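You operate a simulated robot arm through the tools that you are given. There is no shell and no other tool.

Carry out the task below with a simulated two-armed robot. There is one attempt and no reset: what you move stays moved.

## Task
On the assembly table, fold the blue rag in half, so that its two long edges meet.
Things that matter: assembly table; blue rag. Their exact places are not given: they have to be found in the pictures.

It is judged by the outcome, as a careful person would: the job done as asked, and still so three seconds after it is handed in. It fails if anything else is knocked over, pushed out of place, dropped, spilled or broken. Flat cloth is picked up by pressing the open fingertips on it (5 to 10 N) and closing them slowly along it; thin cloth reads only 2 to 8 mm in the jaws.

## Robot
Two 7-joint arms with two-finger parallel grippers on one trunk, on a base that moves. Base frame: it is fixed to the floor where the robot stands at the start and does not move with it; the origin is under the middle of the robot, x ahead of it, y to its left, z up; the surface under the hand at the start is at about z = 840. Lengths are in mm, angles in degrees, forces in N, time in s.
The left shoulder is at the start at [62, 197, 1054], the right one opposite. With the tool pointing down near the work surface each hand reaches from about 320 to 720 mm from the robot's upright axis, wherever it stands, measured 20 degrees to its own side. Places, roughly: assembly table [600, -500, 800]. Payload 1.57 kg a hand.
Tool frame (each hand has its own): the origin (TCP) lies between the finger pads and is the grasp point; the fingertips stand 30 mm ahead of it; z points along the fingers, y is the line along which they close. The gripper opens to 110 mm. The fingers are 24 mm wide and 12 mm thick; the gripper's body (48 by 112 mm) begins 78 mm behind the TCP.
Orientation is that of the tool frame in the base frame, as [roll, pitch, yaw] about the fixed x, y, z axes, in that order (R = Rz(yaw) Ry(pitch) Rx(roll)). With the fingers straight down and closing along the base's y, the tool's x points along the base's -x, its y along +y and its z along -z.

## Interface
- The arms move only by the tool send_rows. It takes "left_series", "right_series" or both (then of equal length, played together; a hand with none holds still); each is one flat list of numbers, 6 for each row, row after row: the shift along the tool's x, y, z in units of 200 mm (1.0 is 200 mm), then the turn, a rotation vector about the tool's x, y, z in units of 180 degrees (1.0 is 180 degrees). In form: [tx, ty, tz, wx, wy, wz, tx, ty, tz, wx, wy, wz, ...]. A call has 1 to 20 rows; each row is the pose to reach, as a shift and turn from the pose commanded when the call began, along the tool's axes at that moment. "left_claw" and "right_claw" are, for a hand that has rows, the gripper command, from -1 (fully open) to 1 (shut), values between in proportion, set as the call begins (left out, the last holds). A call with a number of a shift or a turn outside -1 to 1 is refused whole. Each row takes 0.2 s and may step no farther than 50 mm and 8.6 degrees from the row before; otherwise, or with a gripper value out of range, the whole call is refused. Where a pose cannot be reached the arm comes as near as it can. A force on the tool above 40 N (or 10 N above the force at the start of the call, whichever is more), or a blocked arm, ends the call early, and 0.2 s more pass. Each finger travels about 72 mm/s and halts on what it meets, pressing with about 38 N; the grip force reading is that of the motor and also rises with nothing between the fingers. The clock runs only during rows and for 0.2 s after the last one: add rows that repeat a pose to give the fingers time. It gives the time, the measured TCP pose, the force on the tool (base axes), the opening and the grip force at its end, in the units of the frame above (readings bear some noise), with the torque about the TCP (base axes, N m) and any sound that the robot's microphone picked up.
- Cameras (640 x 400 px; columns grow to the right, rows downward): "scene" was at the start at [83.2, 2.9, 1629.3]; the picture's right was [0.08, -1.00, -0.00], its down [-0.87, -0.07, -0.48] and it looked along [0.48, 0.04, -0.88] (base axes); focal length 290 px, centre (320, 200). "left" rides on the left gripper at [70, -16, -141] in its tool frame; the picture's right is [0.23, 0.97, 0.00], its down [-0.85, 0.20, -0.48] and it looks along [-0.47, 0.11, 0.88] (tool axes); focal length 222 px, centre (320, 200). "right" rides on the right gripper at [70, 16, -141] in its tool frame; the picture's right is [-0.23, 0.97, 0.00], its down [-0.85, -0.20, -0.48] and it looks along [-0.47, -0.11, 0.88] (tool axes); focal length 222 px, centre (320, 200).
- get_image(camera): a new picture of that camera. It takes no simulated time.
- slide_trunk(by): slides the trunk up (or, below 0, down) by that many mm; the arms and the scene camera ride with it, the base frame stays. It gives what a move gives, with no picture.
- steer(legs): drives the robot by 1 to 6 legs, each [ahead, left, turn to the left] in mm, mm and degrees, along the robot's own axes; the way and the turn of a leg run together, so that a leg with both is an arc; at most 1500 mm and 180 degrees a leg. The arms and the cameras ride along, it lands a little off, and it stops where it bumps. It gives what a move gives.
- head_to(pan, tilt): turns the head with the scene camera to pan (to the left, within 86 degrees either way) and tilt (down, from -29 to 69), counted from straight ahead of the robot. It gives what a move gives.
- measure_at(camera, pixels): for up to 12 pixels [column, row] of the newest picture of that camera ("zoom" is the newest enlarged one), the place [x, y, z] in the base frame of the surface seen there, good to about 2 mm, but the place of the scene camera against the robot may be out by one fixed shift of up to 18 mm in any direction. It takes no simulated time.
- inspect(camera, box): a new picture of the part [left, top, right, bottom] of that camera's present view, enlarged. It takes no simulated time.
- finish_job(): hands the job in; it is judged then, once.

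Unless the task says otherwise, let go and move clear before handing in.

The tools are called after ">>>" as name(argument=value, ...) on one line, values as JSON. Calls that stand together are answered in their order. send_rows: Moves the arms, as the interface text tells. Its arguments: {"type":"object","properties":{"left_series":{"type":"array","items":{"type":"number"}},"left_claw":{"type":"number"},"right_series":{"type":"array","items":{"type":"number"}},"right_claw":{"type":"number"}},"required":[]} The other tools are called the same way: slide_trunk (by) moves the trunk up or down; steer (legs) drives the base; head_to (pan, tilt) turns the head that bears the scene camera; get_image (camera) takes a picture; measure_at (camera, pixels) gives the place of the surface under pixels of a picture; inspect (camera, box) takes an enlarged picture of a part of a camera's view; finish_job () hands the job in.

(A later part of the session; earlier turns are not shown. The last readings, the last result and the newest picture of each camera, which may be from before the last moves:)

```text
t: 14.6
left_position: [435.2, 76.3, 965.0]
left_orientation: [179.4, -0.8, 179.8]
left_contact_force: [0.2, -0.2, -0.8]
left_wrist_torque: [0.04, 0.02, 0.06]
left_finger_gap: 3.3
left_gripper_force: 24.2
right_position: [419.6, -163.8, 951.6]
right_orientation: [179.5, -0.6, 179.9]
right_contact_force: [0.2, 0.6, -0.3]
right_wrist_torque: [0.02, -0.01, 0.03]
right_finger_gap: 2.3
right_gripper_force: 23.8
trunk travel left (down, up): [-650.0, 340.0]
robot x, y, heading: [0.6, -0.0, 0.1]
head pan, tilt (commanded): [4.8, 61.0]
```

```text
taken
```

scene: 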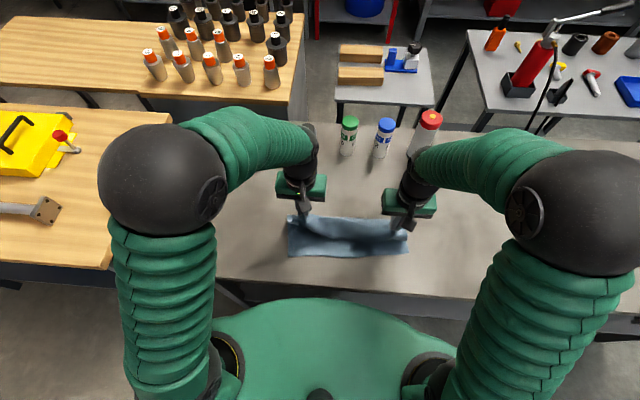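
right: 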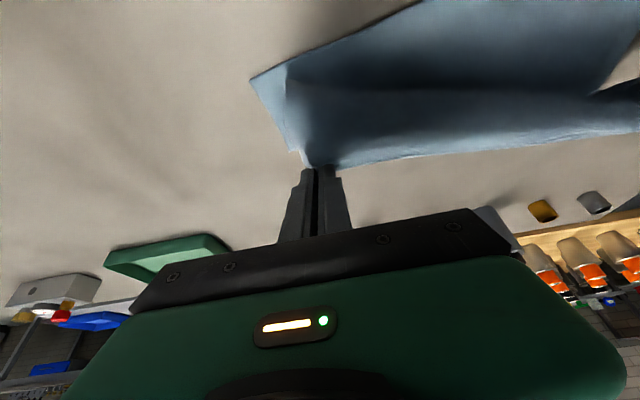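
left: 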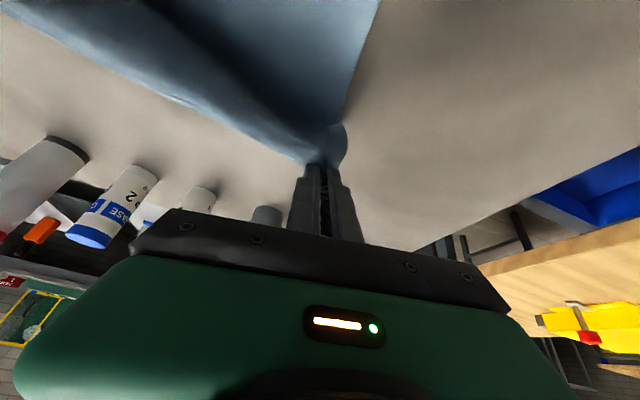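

Both hands are vertical again and there is no tension. The jaws read 3.3 and 2.3 mm. I will look closely to see what each one still holds and where the cloth lies.

>>> inspect(camera="scene", box=[270, 170, 440, 280])

>>> get_image(camera="left")

>>> get_image(camera="right")

```text
3.64 times, centred on (355, 225) of scene
```

zoom: 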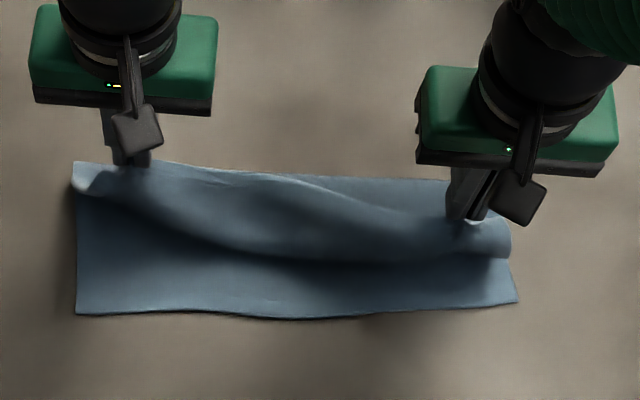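

```text
taken
```

left: 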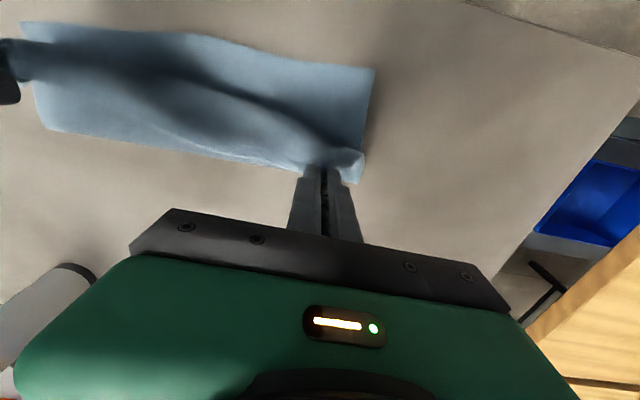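

```text
taken
```

right: 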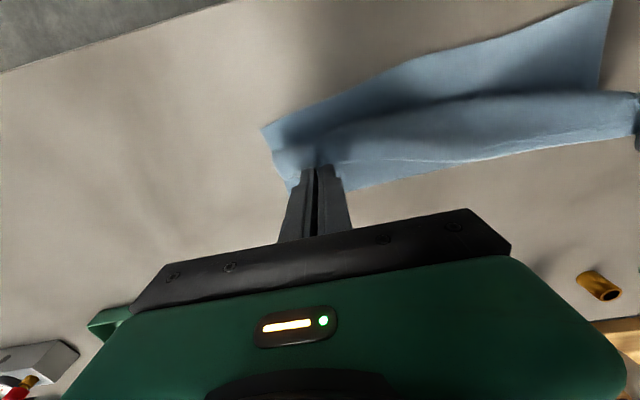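

Both hands still hold the edge. I will measure where the near edge lies after the pull.

>>> measure_at(camera="left", pixels=[[373, 71], [300, 63], [200, 39], [100, 26], [365, 130], [355, 175], [280, 166], [200, 153], [50, 128]])

>>> measure_at(camera="right", pixels=[[265, 128], [350, 92], [450, 50], [550, 18], [606, 5], [284, 175], [350, 187], [450, 165], [600, 140]])

>>> inspect(camera="left", box=[220, 60, 420, 250])

>>> inspect(camera="right", box=[220, 60, 420, 250])

```text
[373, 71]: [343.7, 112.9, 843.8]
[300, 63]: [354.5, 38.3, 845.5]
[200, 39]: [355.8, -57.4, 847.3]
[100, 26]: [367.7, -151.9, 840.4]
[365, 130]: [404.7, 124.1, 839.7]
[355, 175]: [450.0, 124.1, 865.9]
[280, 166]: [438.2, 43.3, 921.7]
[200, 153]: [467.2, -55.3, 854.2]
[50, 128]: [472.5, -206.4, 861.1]
```

```text
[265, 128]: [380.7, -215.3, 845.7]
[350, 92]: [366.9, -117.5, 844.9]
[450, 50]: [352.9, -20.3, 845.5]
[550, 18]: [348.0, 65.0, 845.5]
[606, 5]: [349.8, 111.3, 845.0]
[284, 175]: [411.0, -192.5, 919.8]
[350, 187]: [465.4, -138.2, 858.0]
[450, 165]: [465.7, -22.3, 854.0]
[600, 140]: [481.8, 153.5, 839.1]
```

```text
2.11 times, centred on (320, 155) of left
```

zoom: 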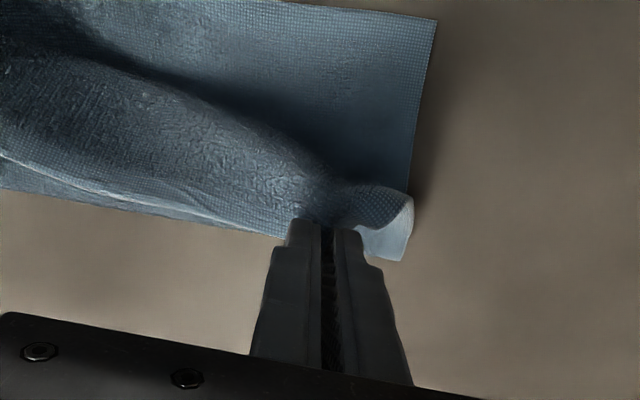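

```text
2.11 times, centred on (320, 155) of right
```

zoom: 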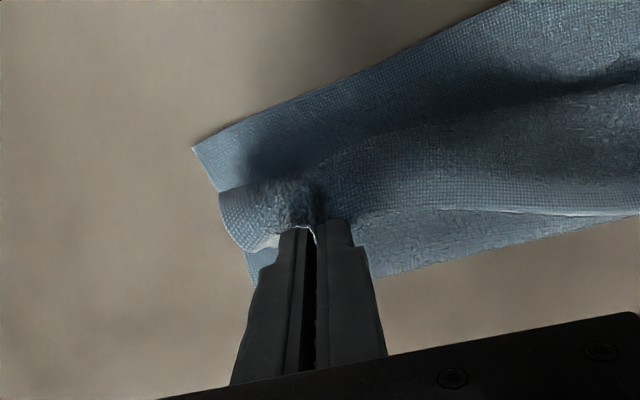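

The near edge now runs from (345,112) to (381,-215), and the hands hold the other long edge above it. I will lower both hands along an arc towards that line, keeping the fingers vertical, and stop at about z=905 to check.

>>> send_rows(left_series=[0.06, 0.005, 0.015, 0, 0, 0, 0.125, 0.01, 0.035, 0, 0, 0, 0.18, 0.015, 0.1, 0, 0, 0, 0.235, 0.02, 0.175, 0, 0, 0, 0.255, 0.02, 0.24, 0, 0, 0, 0.275, 0.02, 0.3, 0, 0, 0], right_series=[0.012, -0.02, 0.015, 0, 0, 0, 0.025, -0.04, 0.035, 0, 0, 0, 0.07, -0.06, 0.08, 0, 0, 0, 0.11, -0.08, 0.135, 0, 0, 0, 0.135, -0.09, 0.18, 0, 0, 0, 0.16, -0.1, 0.235, 0, 0, 0])

>>> get_image(camera="scene")

>>> inspect(camera="scene", box=[270, 170, 440, 280])

>>> get_image(camera="left")

>>> get_image(camera="right")

```text
t: 16.0
left_position: [376.1, 81.5, 905.4]
left_orientation: [179.4, -0.8, 179.8]
left_contact_force: [-0.6, -1.3, -0.3]
left_wrist_torque: [-0.05, 0.0, 0.05]
left_finger_gap: 3.4
left_gripper_force: 24.6
right_position: [385.6, -183.3, 906.3]
right_orientation: [179.5, -0.4, 179.9]
right_contact_force: [-0.1, 0.9, 0.7]
right_wrist_torque: [0.01, -0.01, -0.03]
right_finger_gap: 1.9
right_gripper_force: 23.7
trunk travel left (down, up): [-650.0, 340.0]
robot x, y, heading: [-0.6, -1.9, 0.0]
head pan, tilt (commanded): [4.8, 61.0]
```

```text
taken
```

scene: 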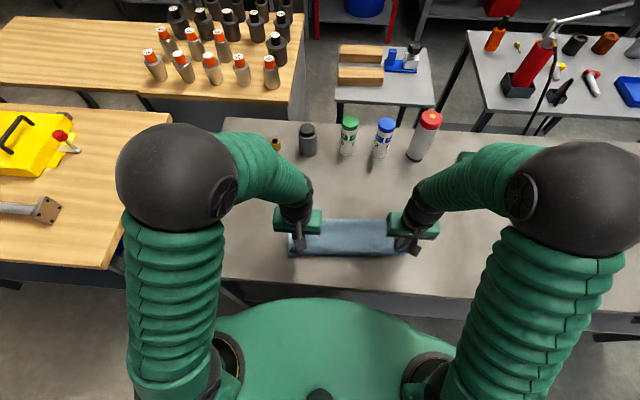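

```text
3.64 times, centred on (355, 225) of scene
```

zoom: 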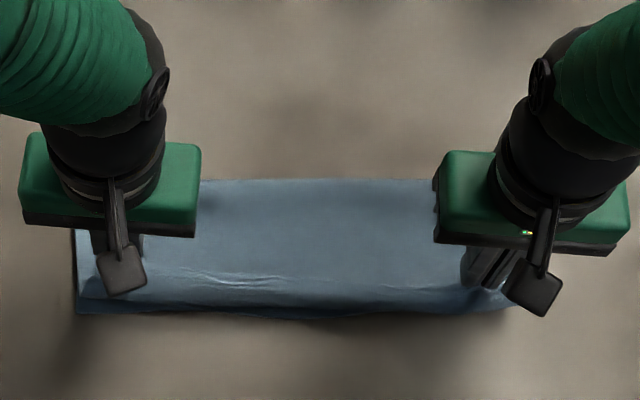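

```text
taken
```

left: 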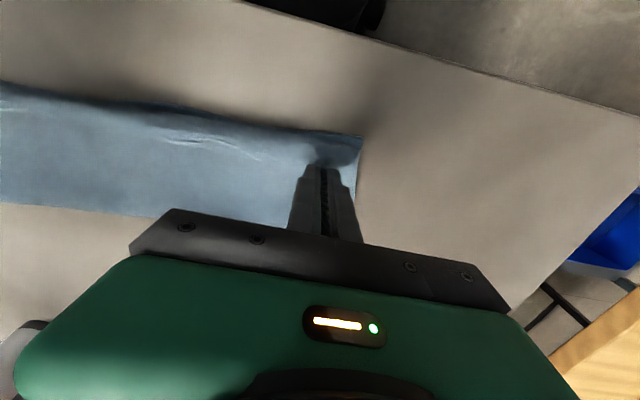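

```text
taken
```

right: 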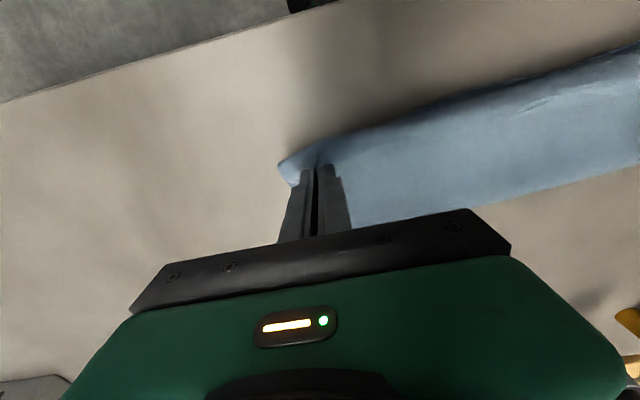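

The fold is forming well, but the pale line near zoom (240,280) may be the upper edge rolled back on top. I will look closer and measure it.

>>> inspect(camera="left", box=[100, 80, 400, 240])

>>> inspect(camera="right", box=[250, 30, 640, 240])

>>> measure_at(camera="left", pixels=[[200, 141], [240, 155], [200, 118], [260, 127], [300, 128], [358, 139], [345, 165], [200, 160], [150, 140], [100, 105], [20, 90], [100, 205]])

>>> measure_at(camera="right", pixels=[[285, 165], [350, 135], [400, 118], [500, 90], [600, 58], [540, 100], [560, 95], [400, 215], [600, 175], [330, 150]])

```text
2.13 times, centred on (250, 160) of left
```

zoom: 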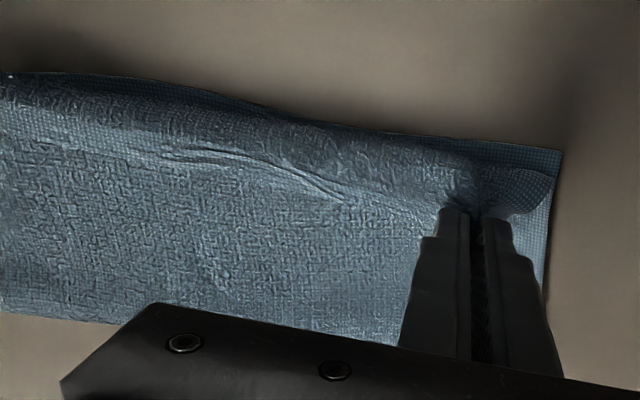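

```text
1.64 times, centred on (445, 135) of right
```

zoom: 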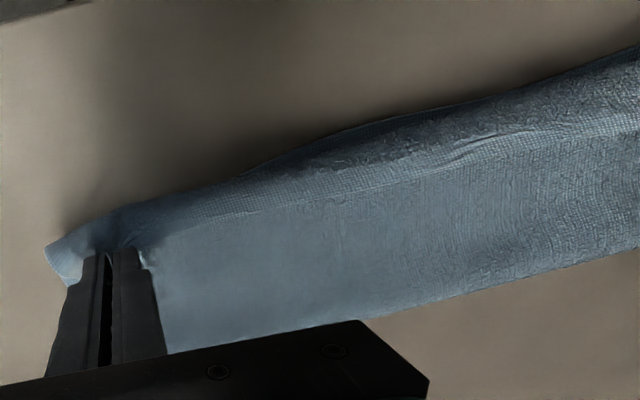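

```text
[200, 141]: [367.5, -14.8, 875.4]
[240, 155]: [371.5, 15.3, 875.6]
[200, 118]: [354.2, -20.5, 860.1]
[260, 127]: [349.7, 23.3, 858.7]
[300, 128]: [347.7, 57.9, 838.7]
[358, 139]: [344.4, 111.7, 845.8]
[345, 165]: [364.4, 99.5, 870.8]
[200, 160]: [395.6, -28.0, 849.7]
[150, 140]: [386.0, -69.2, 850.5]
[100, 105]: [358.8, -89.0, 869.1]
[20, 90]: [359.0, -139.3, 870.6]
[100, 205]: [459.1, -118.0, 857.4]
```

```text
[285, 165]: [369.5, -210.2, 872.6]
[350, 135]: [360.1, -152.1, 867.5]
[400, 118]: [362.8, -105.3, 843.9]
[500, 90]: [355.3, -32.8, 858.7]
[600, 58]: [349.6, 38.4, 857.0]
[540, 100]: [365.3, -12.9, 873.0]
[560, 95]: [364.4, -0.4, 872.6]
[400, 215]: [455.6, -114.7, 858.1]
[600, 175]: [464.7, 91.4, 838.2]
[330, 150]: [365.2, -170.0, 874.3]
```

The cloth is laying over, but at the right the fold line (x≈457) is too close to the near edge, so the halves are uneven. I will raise both hands until the cloth hangs like a curtain above the true middle line, about 127 mm beyond the near edge, so the lower half evens out.

>>> send_rows(left_series=[-0.02, 0.006, -0.075, 0, 0, 0, -0.045, 0.0125, -0.15, 0, 0, 0, -0.095, 0.0225, -0.21, 0, 0, 0, -0.145, 0.0325, -0.275, 0, 0, 0, -0.23, 0.0425, -0.325, 0, 0, 0, -0.32, 0.0525, -0.365, 0, 0, 0, -0.405, 0.0625, -0.385, 0, 0, 0, -0.49, 0.0725, -0.4, 0, 0, 0, -0.49, 0.0725, -0.4, 0, 0, 0], right_series=[-0.011, 0.006, -0.075, 0, 0, 0, -0.022, 0.0115, -0.145, 0, 0, 0, -0.085, 0.019, -0.21, 0, 0, 0, -0.147, 0.0265, -0.27, 0, 0, 0, -0.247, 0.0365, -0.325, 0, 0, 0, -0.347, 0.0465, -0.37, 0, 0, 0, -0.47, 0.054, -0.405, 0, 0, 0, -0.592, 0.0615, -0.43, 0, 0, 0, -0.592, 0.0615, -0.43, 0, 0, 0])

>>> get_image(camera="scene")

>>> inspect(camera="scene", box=[270, 160, 440, 270])

>>> get_image(camera="left")

>>> get_image(camera="right")

```text
t: 18.0
left_position: [475.7, 94.3, 986.8]
left_orientation: [179.4, -0.4, 179.8]
left_contact_force: [-0.3, -0.7, -0.3]
left_wrist_torque: [-0.09, 0.0, 0.05]
left_finger_gap: 3.2
left_gripper_force: 24.4
right_position: [505.7, -173.8, 993.8]
right_orientation: [179.5, -0.4, 179.9]
right_contact_force: [0.3, 1.5, -0.3]
right_wrist_torque: [0.06, 0.0, -0.04]
right_finger_gap: 2.1
right_gripper_force: 23.3
trunk travel left (down, up): [-650.0, 340.0]
robot x, y, heading: [1.5, 1.4, 0.1]
head pan, tilt (commanded): [4.8, 61.0]
```

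```text
taken
```

scene: 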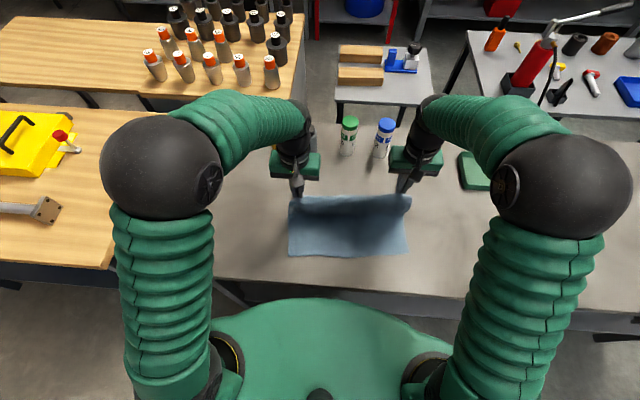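

```text
3.64 times, centred on (355, 215) of scene
```

zoom: 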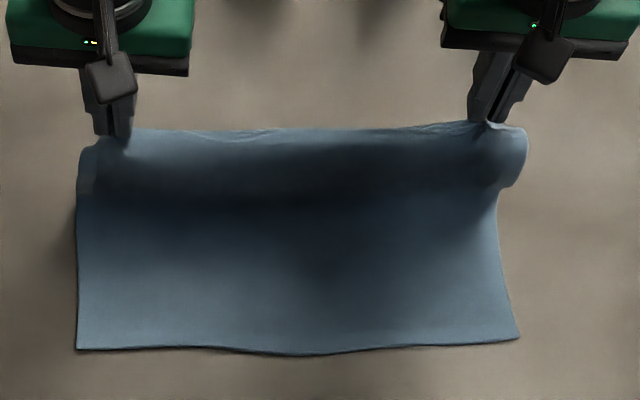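

```text
taken
```

left: 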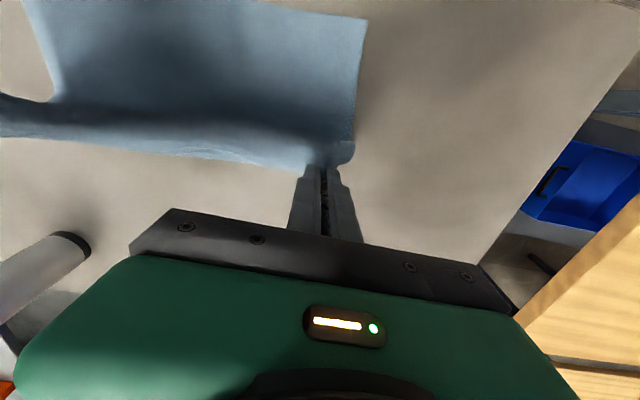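

```text
taken
```

right: 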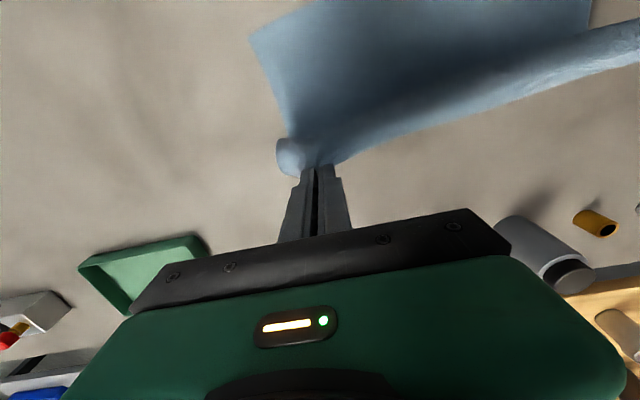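

The cloth now hangs as a clean curtain with the lower half flat. I will measure the near corners and the edge again.

>>> measure_at(camera="left", pixels=[[364, 22], [300, 15], [250, 4], [358, 90], [352, 155], [280, 165], [200, 154], [100, 143], [340, 140], [52, 100]])

>>> measure_at(camera="right", pixels=[[253, 39], [300, 14], [285, 120], [281, 150], [350, 155], [450, 120], [600, 70], [290, 130]])

>>> measure_at(camera="scene", pixels=[[292, 253], [310, 253], [330, 254], [350, 255], [370, 254], [390, 253], [405, 250], [350, 215], [350, 205], [350, 198], [300, 210], [395, 212]])

>>> inspect(camera="right", box=[220, 60, 420, 250])

>>> inspect(camera="left", box=[220, 60, 420, 250])

```text
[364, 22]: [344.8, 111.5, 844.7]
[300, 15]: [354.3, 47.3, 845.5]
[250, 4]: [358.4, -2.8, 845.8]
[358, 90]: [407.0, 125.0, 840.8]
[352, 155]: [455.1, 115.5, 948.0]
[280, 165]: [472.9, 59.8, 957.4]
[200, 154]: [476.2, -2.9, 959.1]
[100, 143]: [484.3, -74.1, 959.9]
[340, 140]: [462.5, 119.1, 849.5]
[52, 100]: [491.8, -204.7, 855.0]
```

```text
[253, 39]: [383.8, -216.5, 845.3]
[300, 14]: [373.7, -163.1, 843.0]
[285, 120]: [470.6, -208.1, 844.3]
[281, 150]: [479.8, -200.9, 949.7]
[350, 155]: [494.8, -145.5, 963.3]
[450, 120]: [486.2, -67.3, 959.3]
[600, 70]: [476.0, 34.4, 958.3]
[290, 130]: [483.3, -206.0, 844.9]
```

```text
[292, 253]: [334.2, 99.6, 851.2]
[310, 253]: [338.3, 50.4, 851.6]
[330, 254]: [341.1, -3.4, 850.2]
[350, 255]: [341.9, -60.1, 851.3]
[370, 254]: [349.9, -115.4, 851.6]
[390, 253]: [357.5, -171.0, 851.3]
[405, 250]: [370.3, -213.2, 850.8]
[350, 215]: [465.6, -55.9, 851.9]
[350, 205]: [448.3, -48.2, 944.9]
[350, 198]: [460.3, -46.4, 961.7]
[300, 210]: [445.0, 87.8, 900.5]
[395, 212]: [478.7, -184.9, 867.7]
```

```text
2.11 times, centred on (320, 155) of right
```

zoom: 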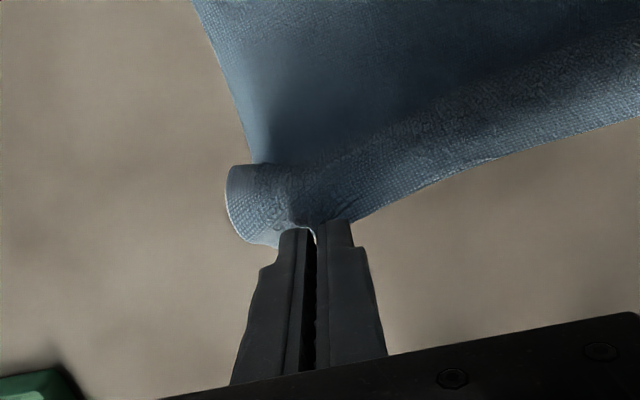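

```text
2.11 times, centred on (320, 155) of left
```

zoom: 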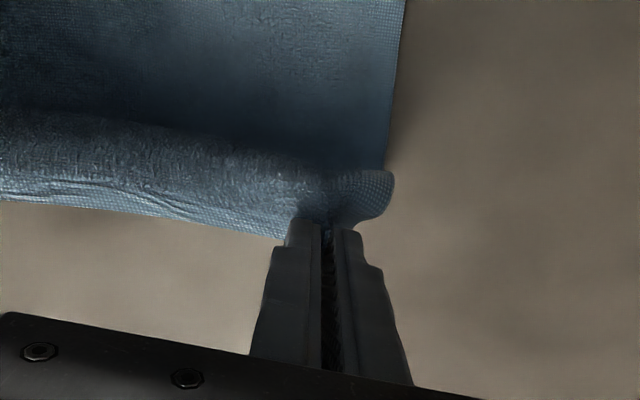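

The near edge has not moved, with corners at (345,111) and (384,-217), and the curtain base is near the middle line. I will lower the edge with less forward travel this time, so the fold line stays at the middle.

>>> send_rows(left_series=[0.05, 0, 0.055, 0, 0, 0, 0.1, 0, 0.11, 0, 0, 0, 0.15, -0.005, 0.17, 0, 0, 0, 0.2, -0.01, 0.235, 0, 0, 0, 0.245, -0.015, 0.3, 0, 0, 0, 0.285, -0.02, 0.36, 0, 0, 0, 0.32, -0.025, 0.41, 0, 0, 0, 0.35, -0.03, 0.46, 0, 0, 0], right_series=[0.045, 0, 0.06, 0, 0, 0, 0.09, -0.005, 0.12, 0, 0, 0, 0.145, -0.007, 0.19, 0, 0, 0, 0.2, -0.01, 0.26, 0, 0, 0, 0.25, -0.015, 0.33, 0, 0, 0, 0.295, -0.02, 0.395, 0, 0, 0, 0.33, -0.022, 0.445, 0, 0, 0, 0.365, -0.025, 0.495, 0, 0, 0])

>>> get_image(camera="scene")

>>> inspect(camera="scene", box=[270, 160, 440, 270])

>>> get_image(camera="left")

>>> get_image(camera="right")

```text
t: 19.8
left_position: [405.2, 89.3, 894.2]
left_orientation: [179.5, -0.6, 179.8]
left_contact_force: [1.1, -0.6, 0.0]
left_wrist_torque: [-0.02, 0.01, 0.07]
left_finger_gap: 3.5
left_gripper_force: 24.5
right_position: [432.6, -176.1, 892.4]
right_orientation: [179.5, -0.4, 179.9]
right_contact_force: [0.2, 1.7, -0.3]
right_wrist_torque: [0.07, -0.01, 0.02]
right_finger_gap: 1.9
right_gripper_force: 23.8
trunk travel left (down, up): [-650.0, 340.0]
robot x, y, heading: [1.9, -2.4, -0.3]
head pan, tilt (commanded): [4.8, 61.0]
```

```text
taken
```

scene: 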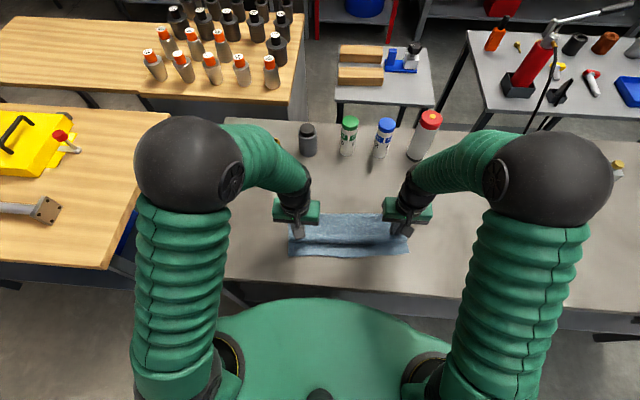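

```text
3.64 times, centred on (355, 215) of scene
```

zoom: 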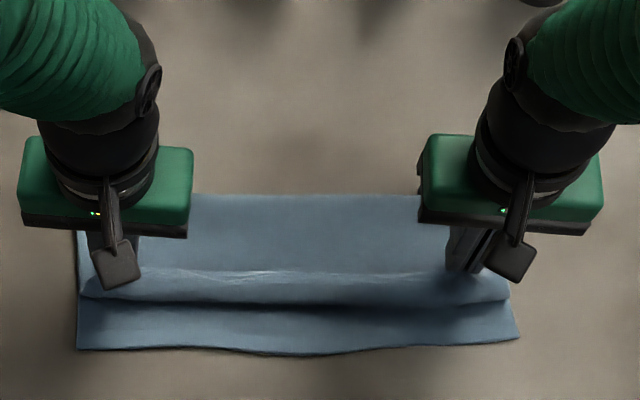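

```text
taken
```

left: 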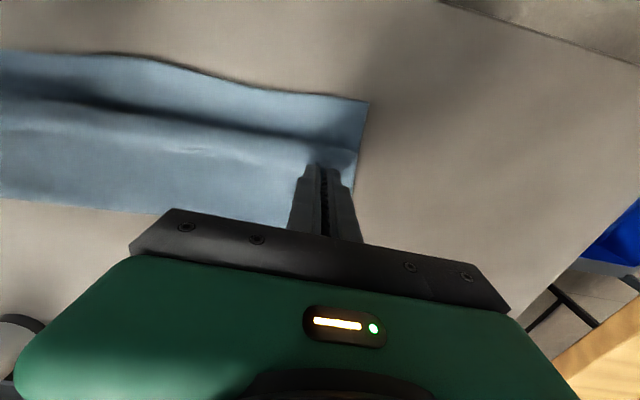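

```text
taken
```

right: 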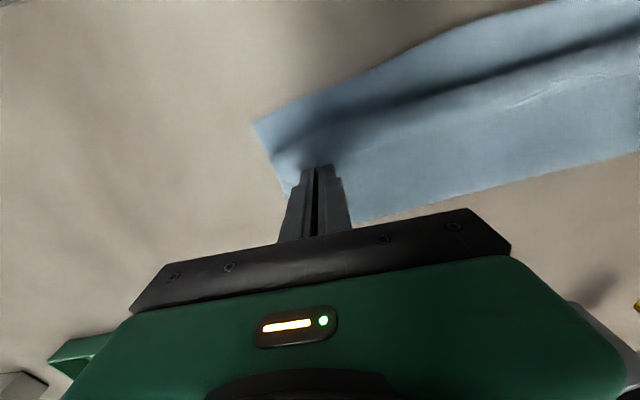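

This fold looks much straighter. I will measure the near edge, the belly front and the fold line.

>>> measure_at(camera="left", pixels=[[366, 103], [300, 95], [200, 76], [100, 57], [200, 118], [100, 108], [20, 97], [200, 148], [100, 150], [100, 203], [30, 196], [150, 208]])

>>> measure_at(camera="right", pixels=[[255, 124], [350, 82], [450, 36], [550, 8], [350, 115], [450, 90], [500, 103], [360, 218], [450, 200], [550, 178], [630, 157]])

>>> measure_at(camera="scene", pixels=[[325, 215], [340, 215], [360, 215], [380, 215], [325, 212], [340, 211], [360, 211], [380, 211]])

```text
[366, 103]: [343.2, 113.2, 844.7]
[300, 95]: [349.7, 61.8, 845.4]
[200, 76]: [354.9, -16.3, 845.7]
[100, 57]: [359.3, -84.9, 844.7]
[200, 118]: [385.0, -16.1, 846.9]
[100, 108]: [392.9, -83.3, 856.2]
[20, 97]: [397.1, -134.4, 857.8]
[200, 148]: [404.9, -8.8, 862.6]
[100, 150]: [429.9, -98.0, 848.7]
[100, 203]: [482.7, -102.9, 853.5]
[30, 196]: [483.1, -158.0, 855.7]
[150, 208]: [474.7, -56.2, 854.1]
```

```text
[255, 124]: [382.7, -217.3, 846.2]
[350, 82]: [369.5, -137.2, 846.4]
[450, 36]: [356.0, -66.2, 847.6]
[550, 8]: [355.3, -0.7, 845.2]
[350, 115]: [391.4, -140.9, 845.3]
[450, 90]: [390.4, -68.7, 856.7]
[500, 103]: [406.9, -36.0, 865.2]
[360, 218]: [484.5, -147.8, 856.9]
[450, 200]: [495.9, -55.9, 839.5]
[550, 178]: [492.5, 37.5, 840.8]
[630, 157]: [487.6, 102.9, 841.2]
```

```text
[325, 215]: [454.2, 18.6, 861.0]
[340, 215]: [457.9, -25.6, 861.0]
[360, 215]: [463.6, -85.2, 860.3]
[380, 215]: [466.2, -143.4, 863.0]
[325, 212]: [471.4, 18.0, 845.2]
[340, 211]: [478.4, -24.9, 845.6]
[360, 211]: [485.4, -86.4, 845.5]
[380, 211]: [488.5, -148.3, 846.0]
```

The near edge runs from (343,113) through (355,-16) to (383,-217), and the fold line is at x≈473–486. The lower layer is about 121 mm deep and the upper about 134 mm, so the split is nearly even. I will lower a little more while shifting +5 mm in x, then open the fingers gently.

>>> send_rows(left_series=[-0.012, 0, 0.02, 0, 0, 0, -0.025, 0, 0.04, 0, 0, 0], right_series=[-0.012, 0, 0.02, 0, 0, 0, -0.025, 0, 0.04, 0, 0, 0])

>>> send_rows(left_series=[0, 0, 0, 0, 0, 0], right_series=[0, 0, 0, 0, 0, 0], left_claw=0.85, right_claw=0.85)

>>> send_rows(left_series=[0, 0, 0, 0, 0, 0], right_series=[0, 0, 0, 0, 0, 0], left_claw=0.7, right_claw=0.7)

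>>> get_image(camera="left")

>>> get_image(camera="right")

>>> inspect(camera="scene", box=[270, 160, 440, 270])

```text
t: 20.4
left_position: [411.0, 89.6, 886.7]
left_orientation: [179.4, -0.6, 179.9]
left_contact_force: [-0.4, -1.2, -0.7]
left_wrist_torque: [-0.04, 0.04, 0.07]
left_finger_gap: 3.7
left_gripper_force: 24.4
right_position: [437.6, -175.4, 885.8]
right_orientation: [179.5, -0.4, 179.9]
right_contact_force: [0.2, 1.5, 0.2]
right_wrist_torque: [0.05, 0.05, 0.0]
right_finger_gap: 1.9
right_gripper_force: 23.8
trunk travel left (down, up): [-650.0, 340.0]
robot x, y, heading: [1.1, 1.2, 0.0]
head pan, tilt (commanded): [4.8, 61.0]
```

```text
t: 20.8
left_position: [411.6, 90.1, 886.8]
left_orientation: [179.4, -0.7, 179.9]
left_contact_force: [-0.2, -0.2, -0.3]
left_wrist_torque: [-0.01, -0.01, -0.02]
left_finger_gap: 8.8
left_gripper_force: 0.6
right_position: [437.6, -176.3, 886.1]
right_orientation: [179.5, -0.4, 179.9]
right_contact_force: [-0.1, 0.2, 1.0]
right_wrist_torque: [0.0, 0.04, 0.02]
right_finger_gap: 8.2
right_gripper_force: 0.0
trunk travel left (down, up): [-650.0, 340.0]
robot x, y, heading: [1.9, 1.6, 0.2]
head pan, tilt (commanded): [4.8, 61.0]
```

```text
t: 21.2
left_position: [410.9, 88.9, 886.7]
left_orientation: [179.5, -0.5, 179.9]
left_contact_force: [-0.5, 0.0, -0.4]
left_wrist_torque: [-0.02, 0.01, -0.02]
left_finger_gap: 16.5
left_gripper_force: 0.0
right_position: [436.4, -177.3, 884.6]
right_orientation: [179.6, -0.5, 179.9]
right_contact_force: [-0.9, 0.3, -0.1]
right_wrist_torque: [-0.01, 0.02, 0.02]
right_finger_gap: 16.4
right_gripper_force: 0.0
trunk travel left (down, up): [-650.0, 340.0]
robot x, y, heading: [1.0, 0.3, -0.5]
head pan, tilt (commanded): [4.8, 61.0]
```

```text
taken
```

left: 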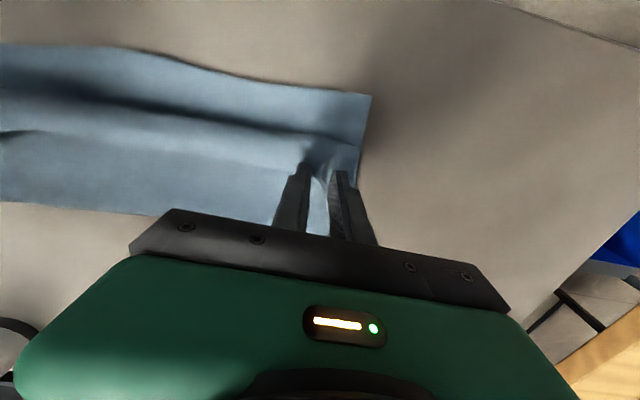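

```text
taken
```

right: 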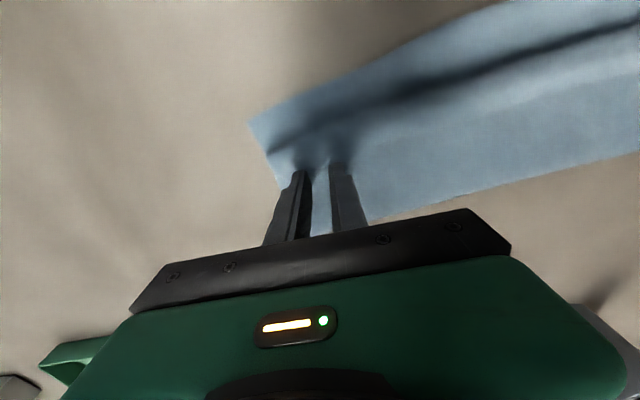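

```text
3.64 times, centred on (355, 215) of scene
```

zoom: 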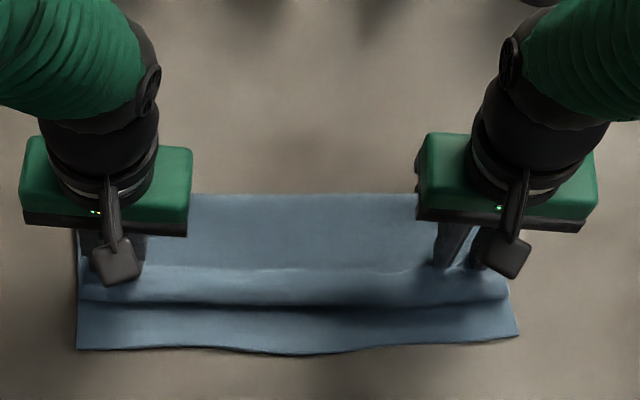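

The fingers are open (16 mm) and the cloth has come free of the jaws, though the edge strip is still curled back on top near zoom row 265–300. I will raise both hands straight up and look at how it rests.

>>> send_rows(left_series=[0, 0, -0.05, 0, 0, 0, 0, 0, -0.12, 0, 0, 0, 0, 0, -0.22, 0, 0, 0, 0, 0, -0.35, 0, 0, 0, 0, 0.05, -0.5, 0, 0, 0], right_series=[0, 0, -0.05, 0, 0, 0, 0, 0, -0.12, 0, 0, 0, 0, 0, -0.22, 0, 0, 0, 0, 0, -0.35, 0, 0, 0, 0, -0.05, -0.5, 0, 0, 0])

>>> get_image(camera="left")

>>> get_image(camera="right")

>>> get_image(camera="scene")

>>> inspect(camera="scene", box=[270, 160, 440, 270])

```text
t: 22.4
left_position: [409.4, 99.2, 988.2]
left_orientation: [179.4, -0.4, 179.9]
left_contact_force: [-1.0, -0.2, 0.1]
left_wrist_torque: [-0.01, -0.02, -0.04]
left_finger_gap: 16.5
left_gripper_force: 0.1
right_position: [434.9, -186.5, 985.8]
right_orientation: [179.5, -0.3, 179.9]
right_contact_force: [-0.3, 0.8, 0.9]
right_wrist_torque: [-0.03, -0.01, 0.02]
right_finger_gap: 16.7
right_gripper_force: 0.1
trunk travel left (down, up): [-650.0, 340.0]
robot x, y, heading: [-1.0, -1.1, 0.1]
head pan, tilt (commanded): [4.8, 61.0]
```

```text
taken
```

left: 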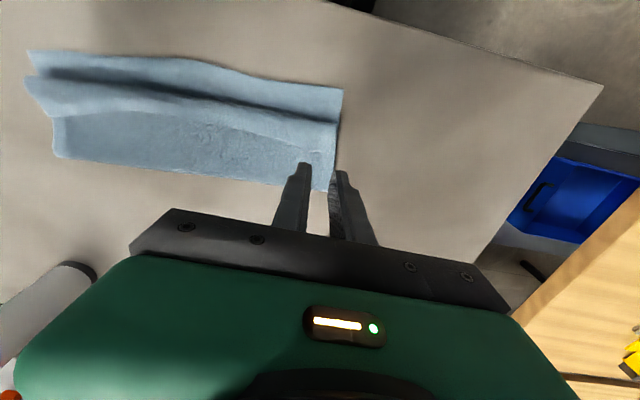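

```text
taken
```

right: 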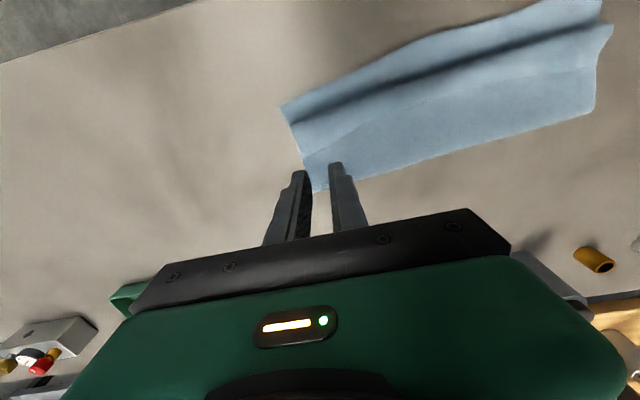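

```text
taken
```

scene: 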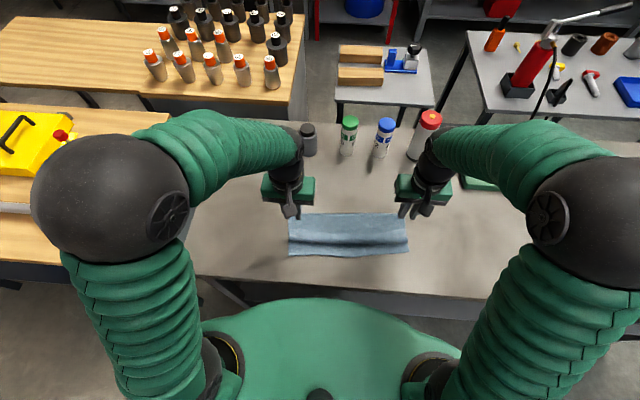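

```text
3.64 times, centred on (355, 215) of scene
```

zoom: 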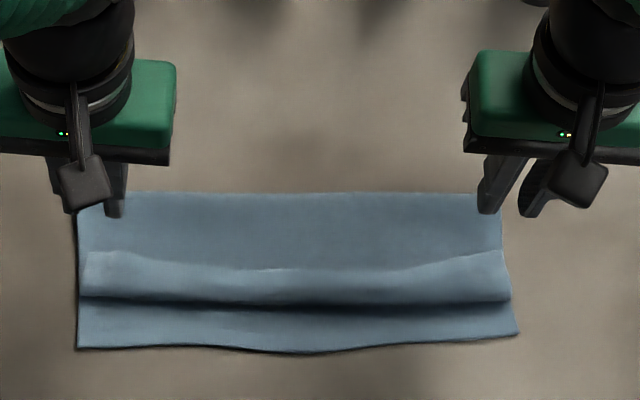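

The rag now rests folded, but the last ~20 mm of the upper edge is curled back on top: a pale line near zoom rows 255–270, with the bend near row 300. I will measure this curl to plan sweeping it forward with the fingertips.

>>> measure_at(camera="left", pixels=[[340, 90], [336, 122], [330, 140], [300, 107], [300, 135], [200, 85], [200, 112], [200, 120], [100, 78], [100, 108], [100, 116], [100, 160]])

>>> measure_at(camera="right", pixels=[[284, 107], [350, 93], [350, 130], [350, 140], [450, 62], [450, 100], [450, 106], [550, 36], [550, 68], [550, 75], [450, 158], [598, 112]])

>>> inspect(camera="left", box=[10, 30, 360, 210])

>>> inspect(camera="right", box=[270, 0, 620, 200])

```text
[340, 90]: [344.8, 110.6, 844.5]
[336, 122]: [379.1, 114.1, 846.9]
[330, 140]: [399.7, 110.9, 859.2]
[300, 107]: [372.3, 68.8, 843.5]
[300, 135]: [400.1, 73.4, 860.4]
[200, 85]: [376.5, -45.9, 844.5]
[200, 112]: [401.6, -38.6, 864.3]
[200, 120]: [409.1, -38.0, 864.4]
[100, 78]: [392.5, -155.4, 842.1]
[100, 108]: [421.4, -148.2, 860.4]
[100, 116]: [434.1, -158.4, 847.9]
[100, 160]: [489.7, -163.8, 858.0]
```

```text
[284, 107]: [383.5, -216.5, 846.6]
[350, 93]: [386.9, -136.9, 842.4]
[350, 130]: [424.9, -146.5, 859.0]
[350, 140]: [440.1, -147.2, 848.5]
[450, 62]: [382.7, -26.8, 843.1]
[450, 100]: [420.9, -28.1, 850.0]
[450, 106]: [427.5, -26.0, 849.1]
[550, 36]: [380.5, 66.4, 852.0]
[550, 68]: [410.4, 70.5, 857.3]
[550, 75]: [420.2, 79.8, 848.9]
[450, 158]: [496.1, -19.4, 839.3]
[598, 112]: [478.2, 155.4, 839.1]
```

```text
1.83 times, centred on (185, 120) of left
```

zoom: 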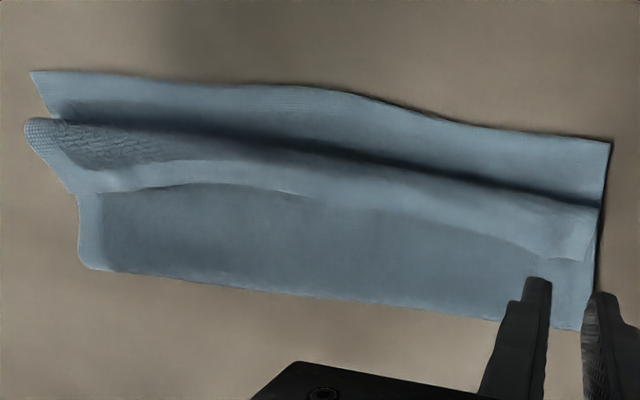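

```text
1.83 times, centred on (445, 100) of right
```

zoom: 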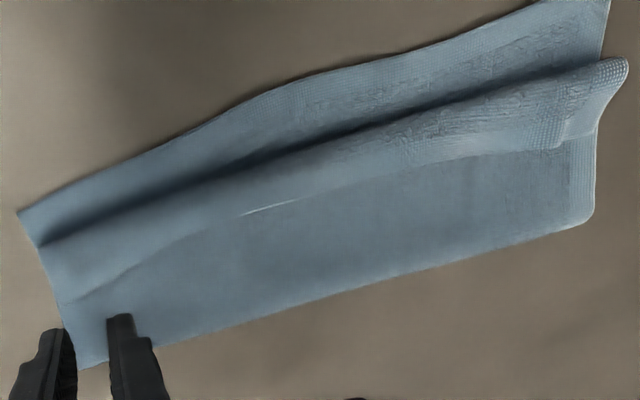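

The curl's edge lies at x≈412 on the left and x≈435 on the right, raised about 13 mm, and its bend is at x≈380–392. I will open the fingers to about 90 mm, set them down just behind the curl's edge, and later sweep them towards the near edge to turn the flap over.

>>> send_rows(left_series=[-0.04, -0.08, 0.0, 0, 0, 0, -0.09, -0.16, 0.03, 0, 0, 0, -0.13, -0.235, 0.12, 0, 0, 0, -0.13, -0.235, 0.24, 0, 0, 0, -0.13, -0.235, 0.34, 0, 0, 0, -0.13, -0.235, 0.415, 0, 0, 0], right_series=[-0.04, 0.08, 0.0, 0, 0, 0, -0.08, 0.16, 0.03, 0, 0, 0, -0.115, 0.2325, 0.12, 0, 0, 0, -0.115, 0.2325, 0.24, 0, 0, 0, -0.115, 0.2325, 0.33, 0, 0, 0, -0.115, 0.2325, 0.405, 0, 0, 0], left_claw=-0.636, right_claw=-0.636)

>>> get_image(camera="left")

>>> get_image(camera="right")

>>> inspect(camera="scene", box=[270, 160, 440, 270])

```text
t: 23.8
left_position: [436.8, 51.4, 902.9]
left_orientation: [179.4, -0.7, 179.8]
left_contact_force: [1.1, -0.1, 0.1]
left_wrist_torque: [0.03, -0.01, -0.02]
left_finger_gap: 90.0
left_gripper_force: 0.1
right_position: [460.4, -139.6, 902.1]
right_orientation: [179.5, -0.5, 179.8]
right_contact_force: [0.3, 0.8, -0.2]
right_wrist_torque: [0.01, -0.02, 0.0]
right_finger_gap: 89.9
right_gripper_force: 0.1
trunk travel left (down, up): [-650.0, 340.0]
robot x, y, heading: [0.4, -0.4, 0.2]
head pan, tilt (commanded): [4.8, 61.0]
```

```text
taken
```

left: 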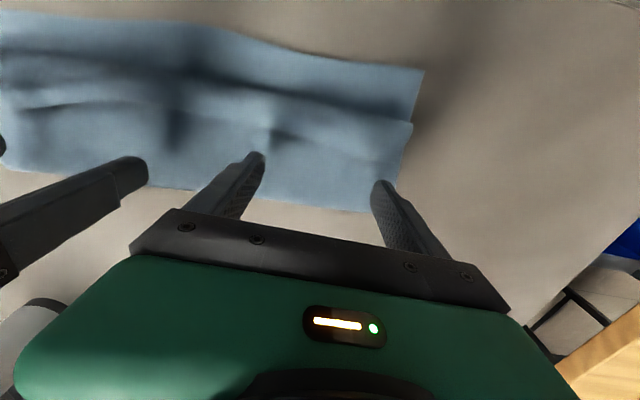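

```text
taken
```

right: 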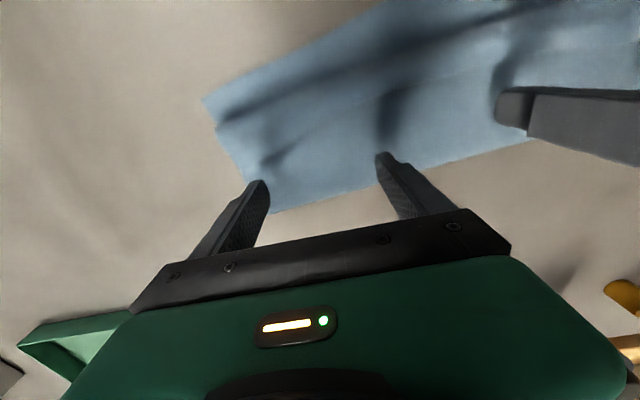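

```text
3.64 times, centred on (355, 215) of scene
```

zoom: 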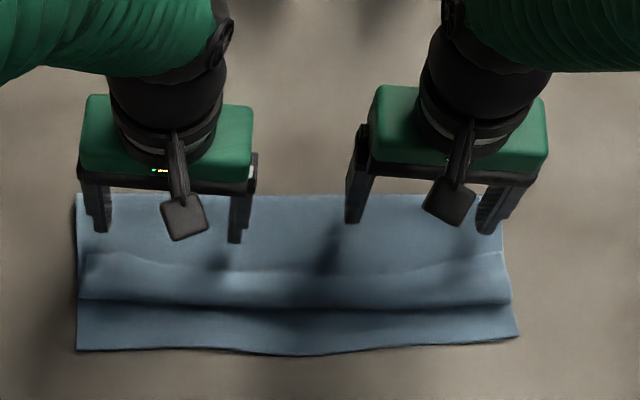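

The fingers stand behind the curl's edge at four spots along it. I will lower them to about 4 mm above the upper layer and sweep the first 35 mm towards the near edge.

>>> send_rows(left_series=[0, 0, 0.045, 0, 0, 0, 0, 0, 0.088, 0, 0, 0, 0.035, 0, 0.088, 0, 0, 0, 0.07, 0, 0.088, 0, 0, 0, 0.105, 0, 0.088, 0, 0, 0, 0.14, 0, 0.088, 0, 0, 0, 0.175, 0, 0.088, 0, 0, 0], right_series=[0, 0, 0.045, 0, 0, 0, 0, 0, 0.085, 0, 0, 0, 0.035, 0, 0.085, 0, 0, 0, 0.07, 0, 0.085, 0, 0, 0, 0.105, 0, 0.085, 0, 0, 0, 0.14, 0, 0.085, 0, 0, 0, 0.175, 0, 0.085, 0, 0, 0])

>>> get_image(camera="left")

>>> get_image(camera="right")

>>> inspect(camera="scene", box=[270, 160, 440, 270])

```text
t: 25.4
left_position: [402.4, 52.3, 885.3]
left_orientation: [179.4, -0.6, 179.8]
left_contact_force: [0.0, -0.4, 0.3]
left_wrist_torque: [0.0, 0.02, 0.0]
left_finger_gap: 89.7
left_gripper_force: 0.0
right_position: [423.9, -139.2, 888.0]
right_orientation: [179.5, -0.3, 179.9]
right_contact_force: [0.3, 0.8, 0.0]
right_wrist_torque: [0.0, -0.04, -0.05]
right_finger_gap: 89.9
right_gripper_force: 0.1
trunk travel left (down, up): [-650.0, 340.0]
robot x, y, heading: [-3.6, -0.7, 0.1]
head pan, tilt (commanded): [4.8, 61.0]
```

```text
taken
```

left: 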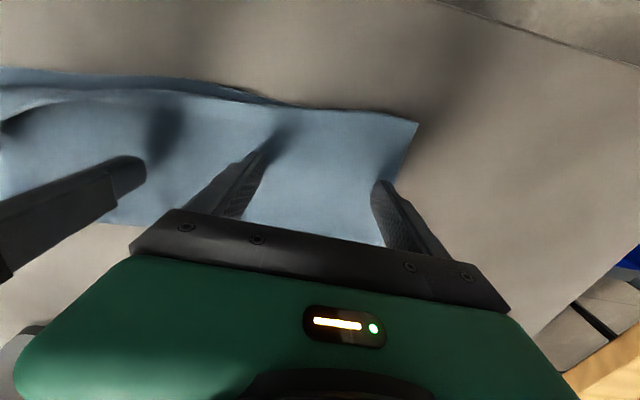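

```text
taken
```

right: 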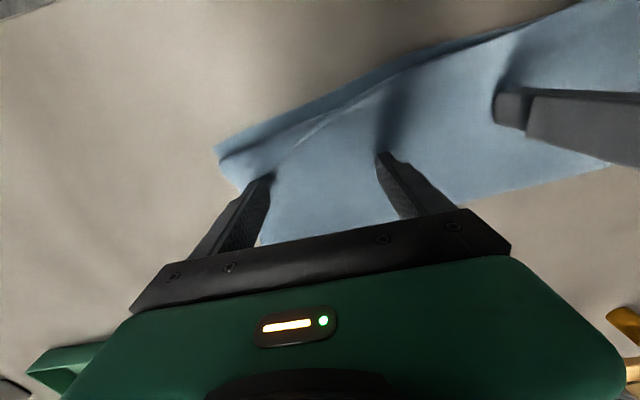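

```text
3.64 times, centred on (355, 215) of scene
```

zoom: 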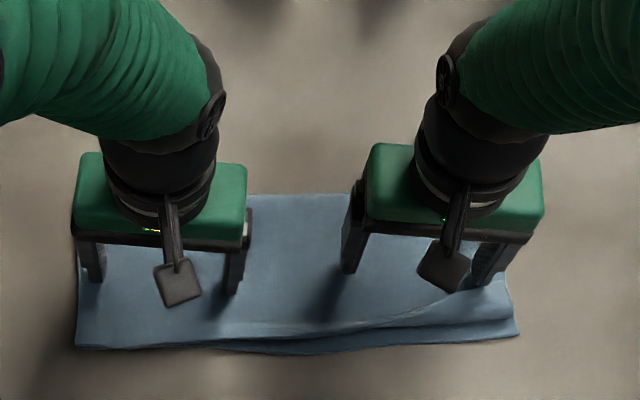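

It worked: on the left the flap has turned over and the upper layer now reaches the near edge, but on the right it is still partly curled. I will zoom in before continuing the right-hand sweep.

>>> inspect(camera="left", box=[0, 40, 440, 260])

>>> inspect(camera="right", box=[200, 0, 640, 250])

```text
1.45 times, centred on (220, 150) of left
```

zoom: 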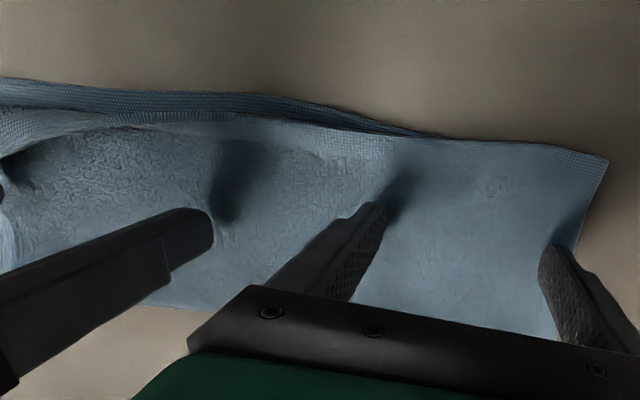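

```text
1.45 times, centred on (420, 125) of right
```

zoom: 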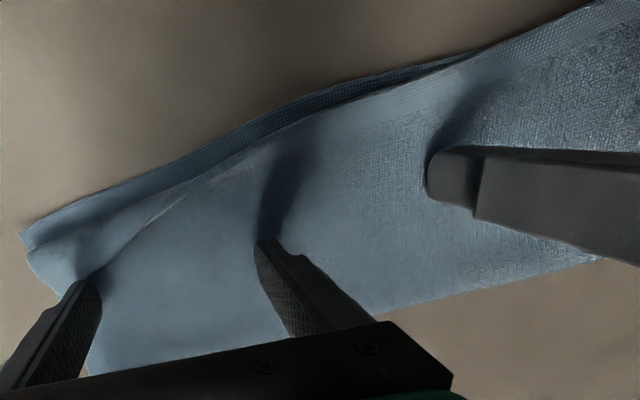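

The remaining curl is only at the right end, near right zoom (60,250)–(250,150). I will sweep the right hand another 28 mm towards the near edge while the left hand stays put.

>>> send_rows(right_series=[0.03, 0, 0.01, 0, 0, 0, 0.06, 0, 0.015, 0, 0, 0, 0.09, 0, 0.015, 0, 0, 0, 0.12, 0, 0.015, 0, 0, 0, 0.14, 0, 0.015, 0, 0, 0])

>>> inspect(camera="right", box=[200, 0, 640, 250])

>>> inspect(camera="scene", box=[270, 160, 440, 270])

```text
t: 26.6
left_position: [401.4, 52.8, 886.0]
left_orientation: [179.5, -0.6, 179.9]
left_contact_force: [0.1, -0.1, 0.2]
left_wrist_torque: [0.0, 0.01, -0.02]
left_finger_gap: 89.9
left_gripper_force: 0.1
right_position: [395.9, -139.2, 885.1]
right_orientation: [179.5, -0.4, 179.9]
right_contact_force: [0.5, -0.4, 0.5]
right_wrist_torque: [-0.01, -0.01, 0.01]
right_finger_gap: 90.1
right_gripper_force: 0.1
trunk travel left (down, up): [-650.0, 340.0]
robot x, y, heading: [0.0, -4.3, 0.2]
head pan, tilt (commanded): [4.8, 61.0]
```

```text
1.45 times, centred on (420, 125) of right
```

zoom: 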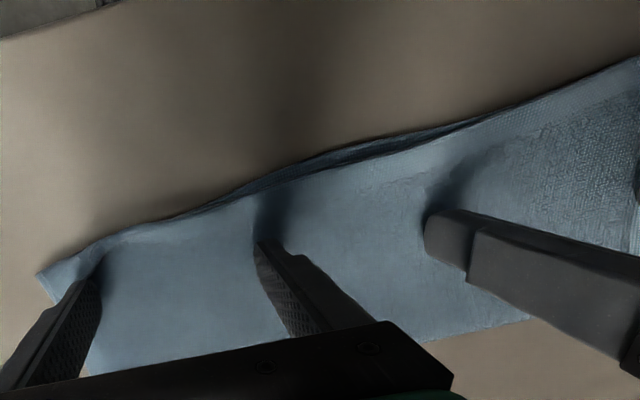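

```text
3.64 times, centred on (355, 215) of scene
```

zoom: 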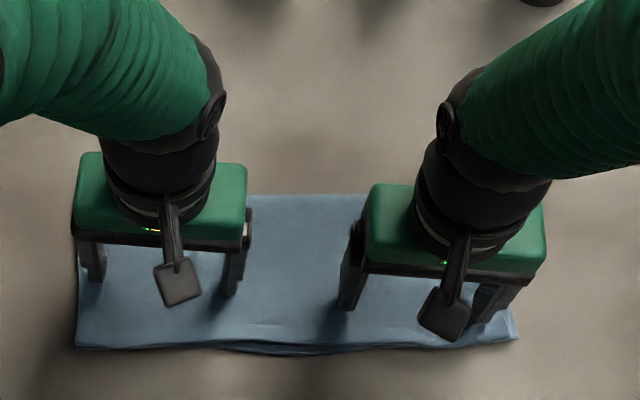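

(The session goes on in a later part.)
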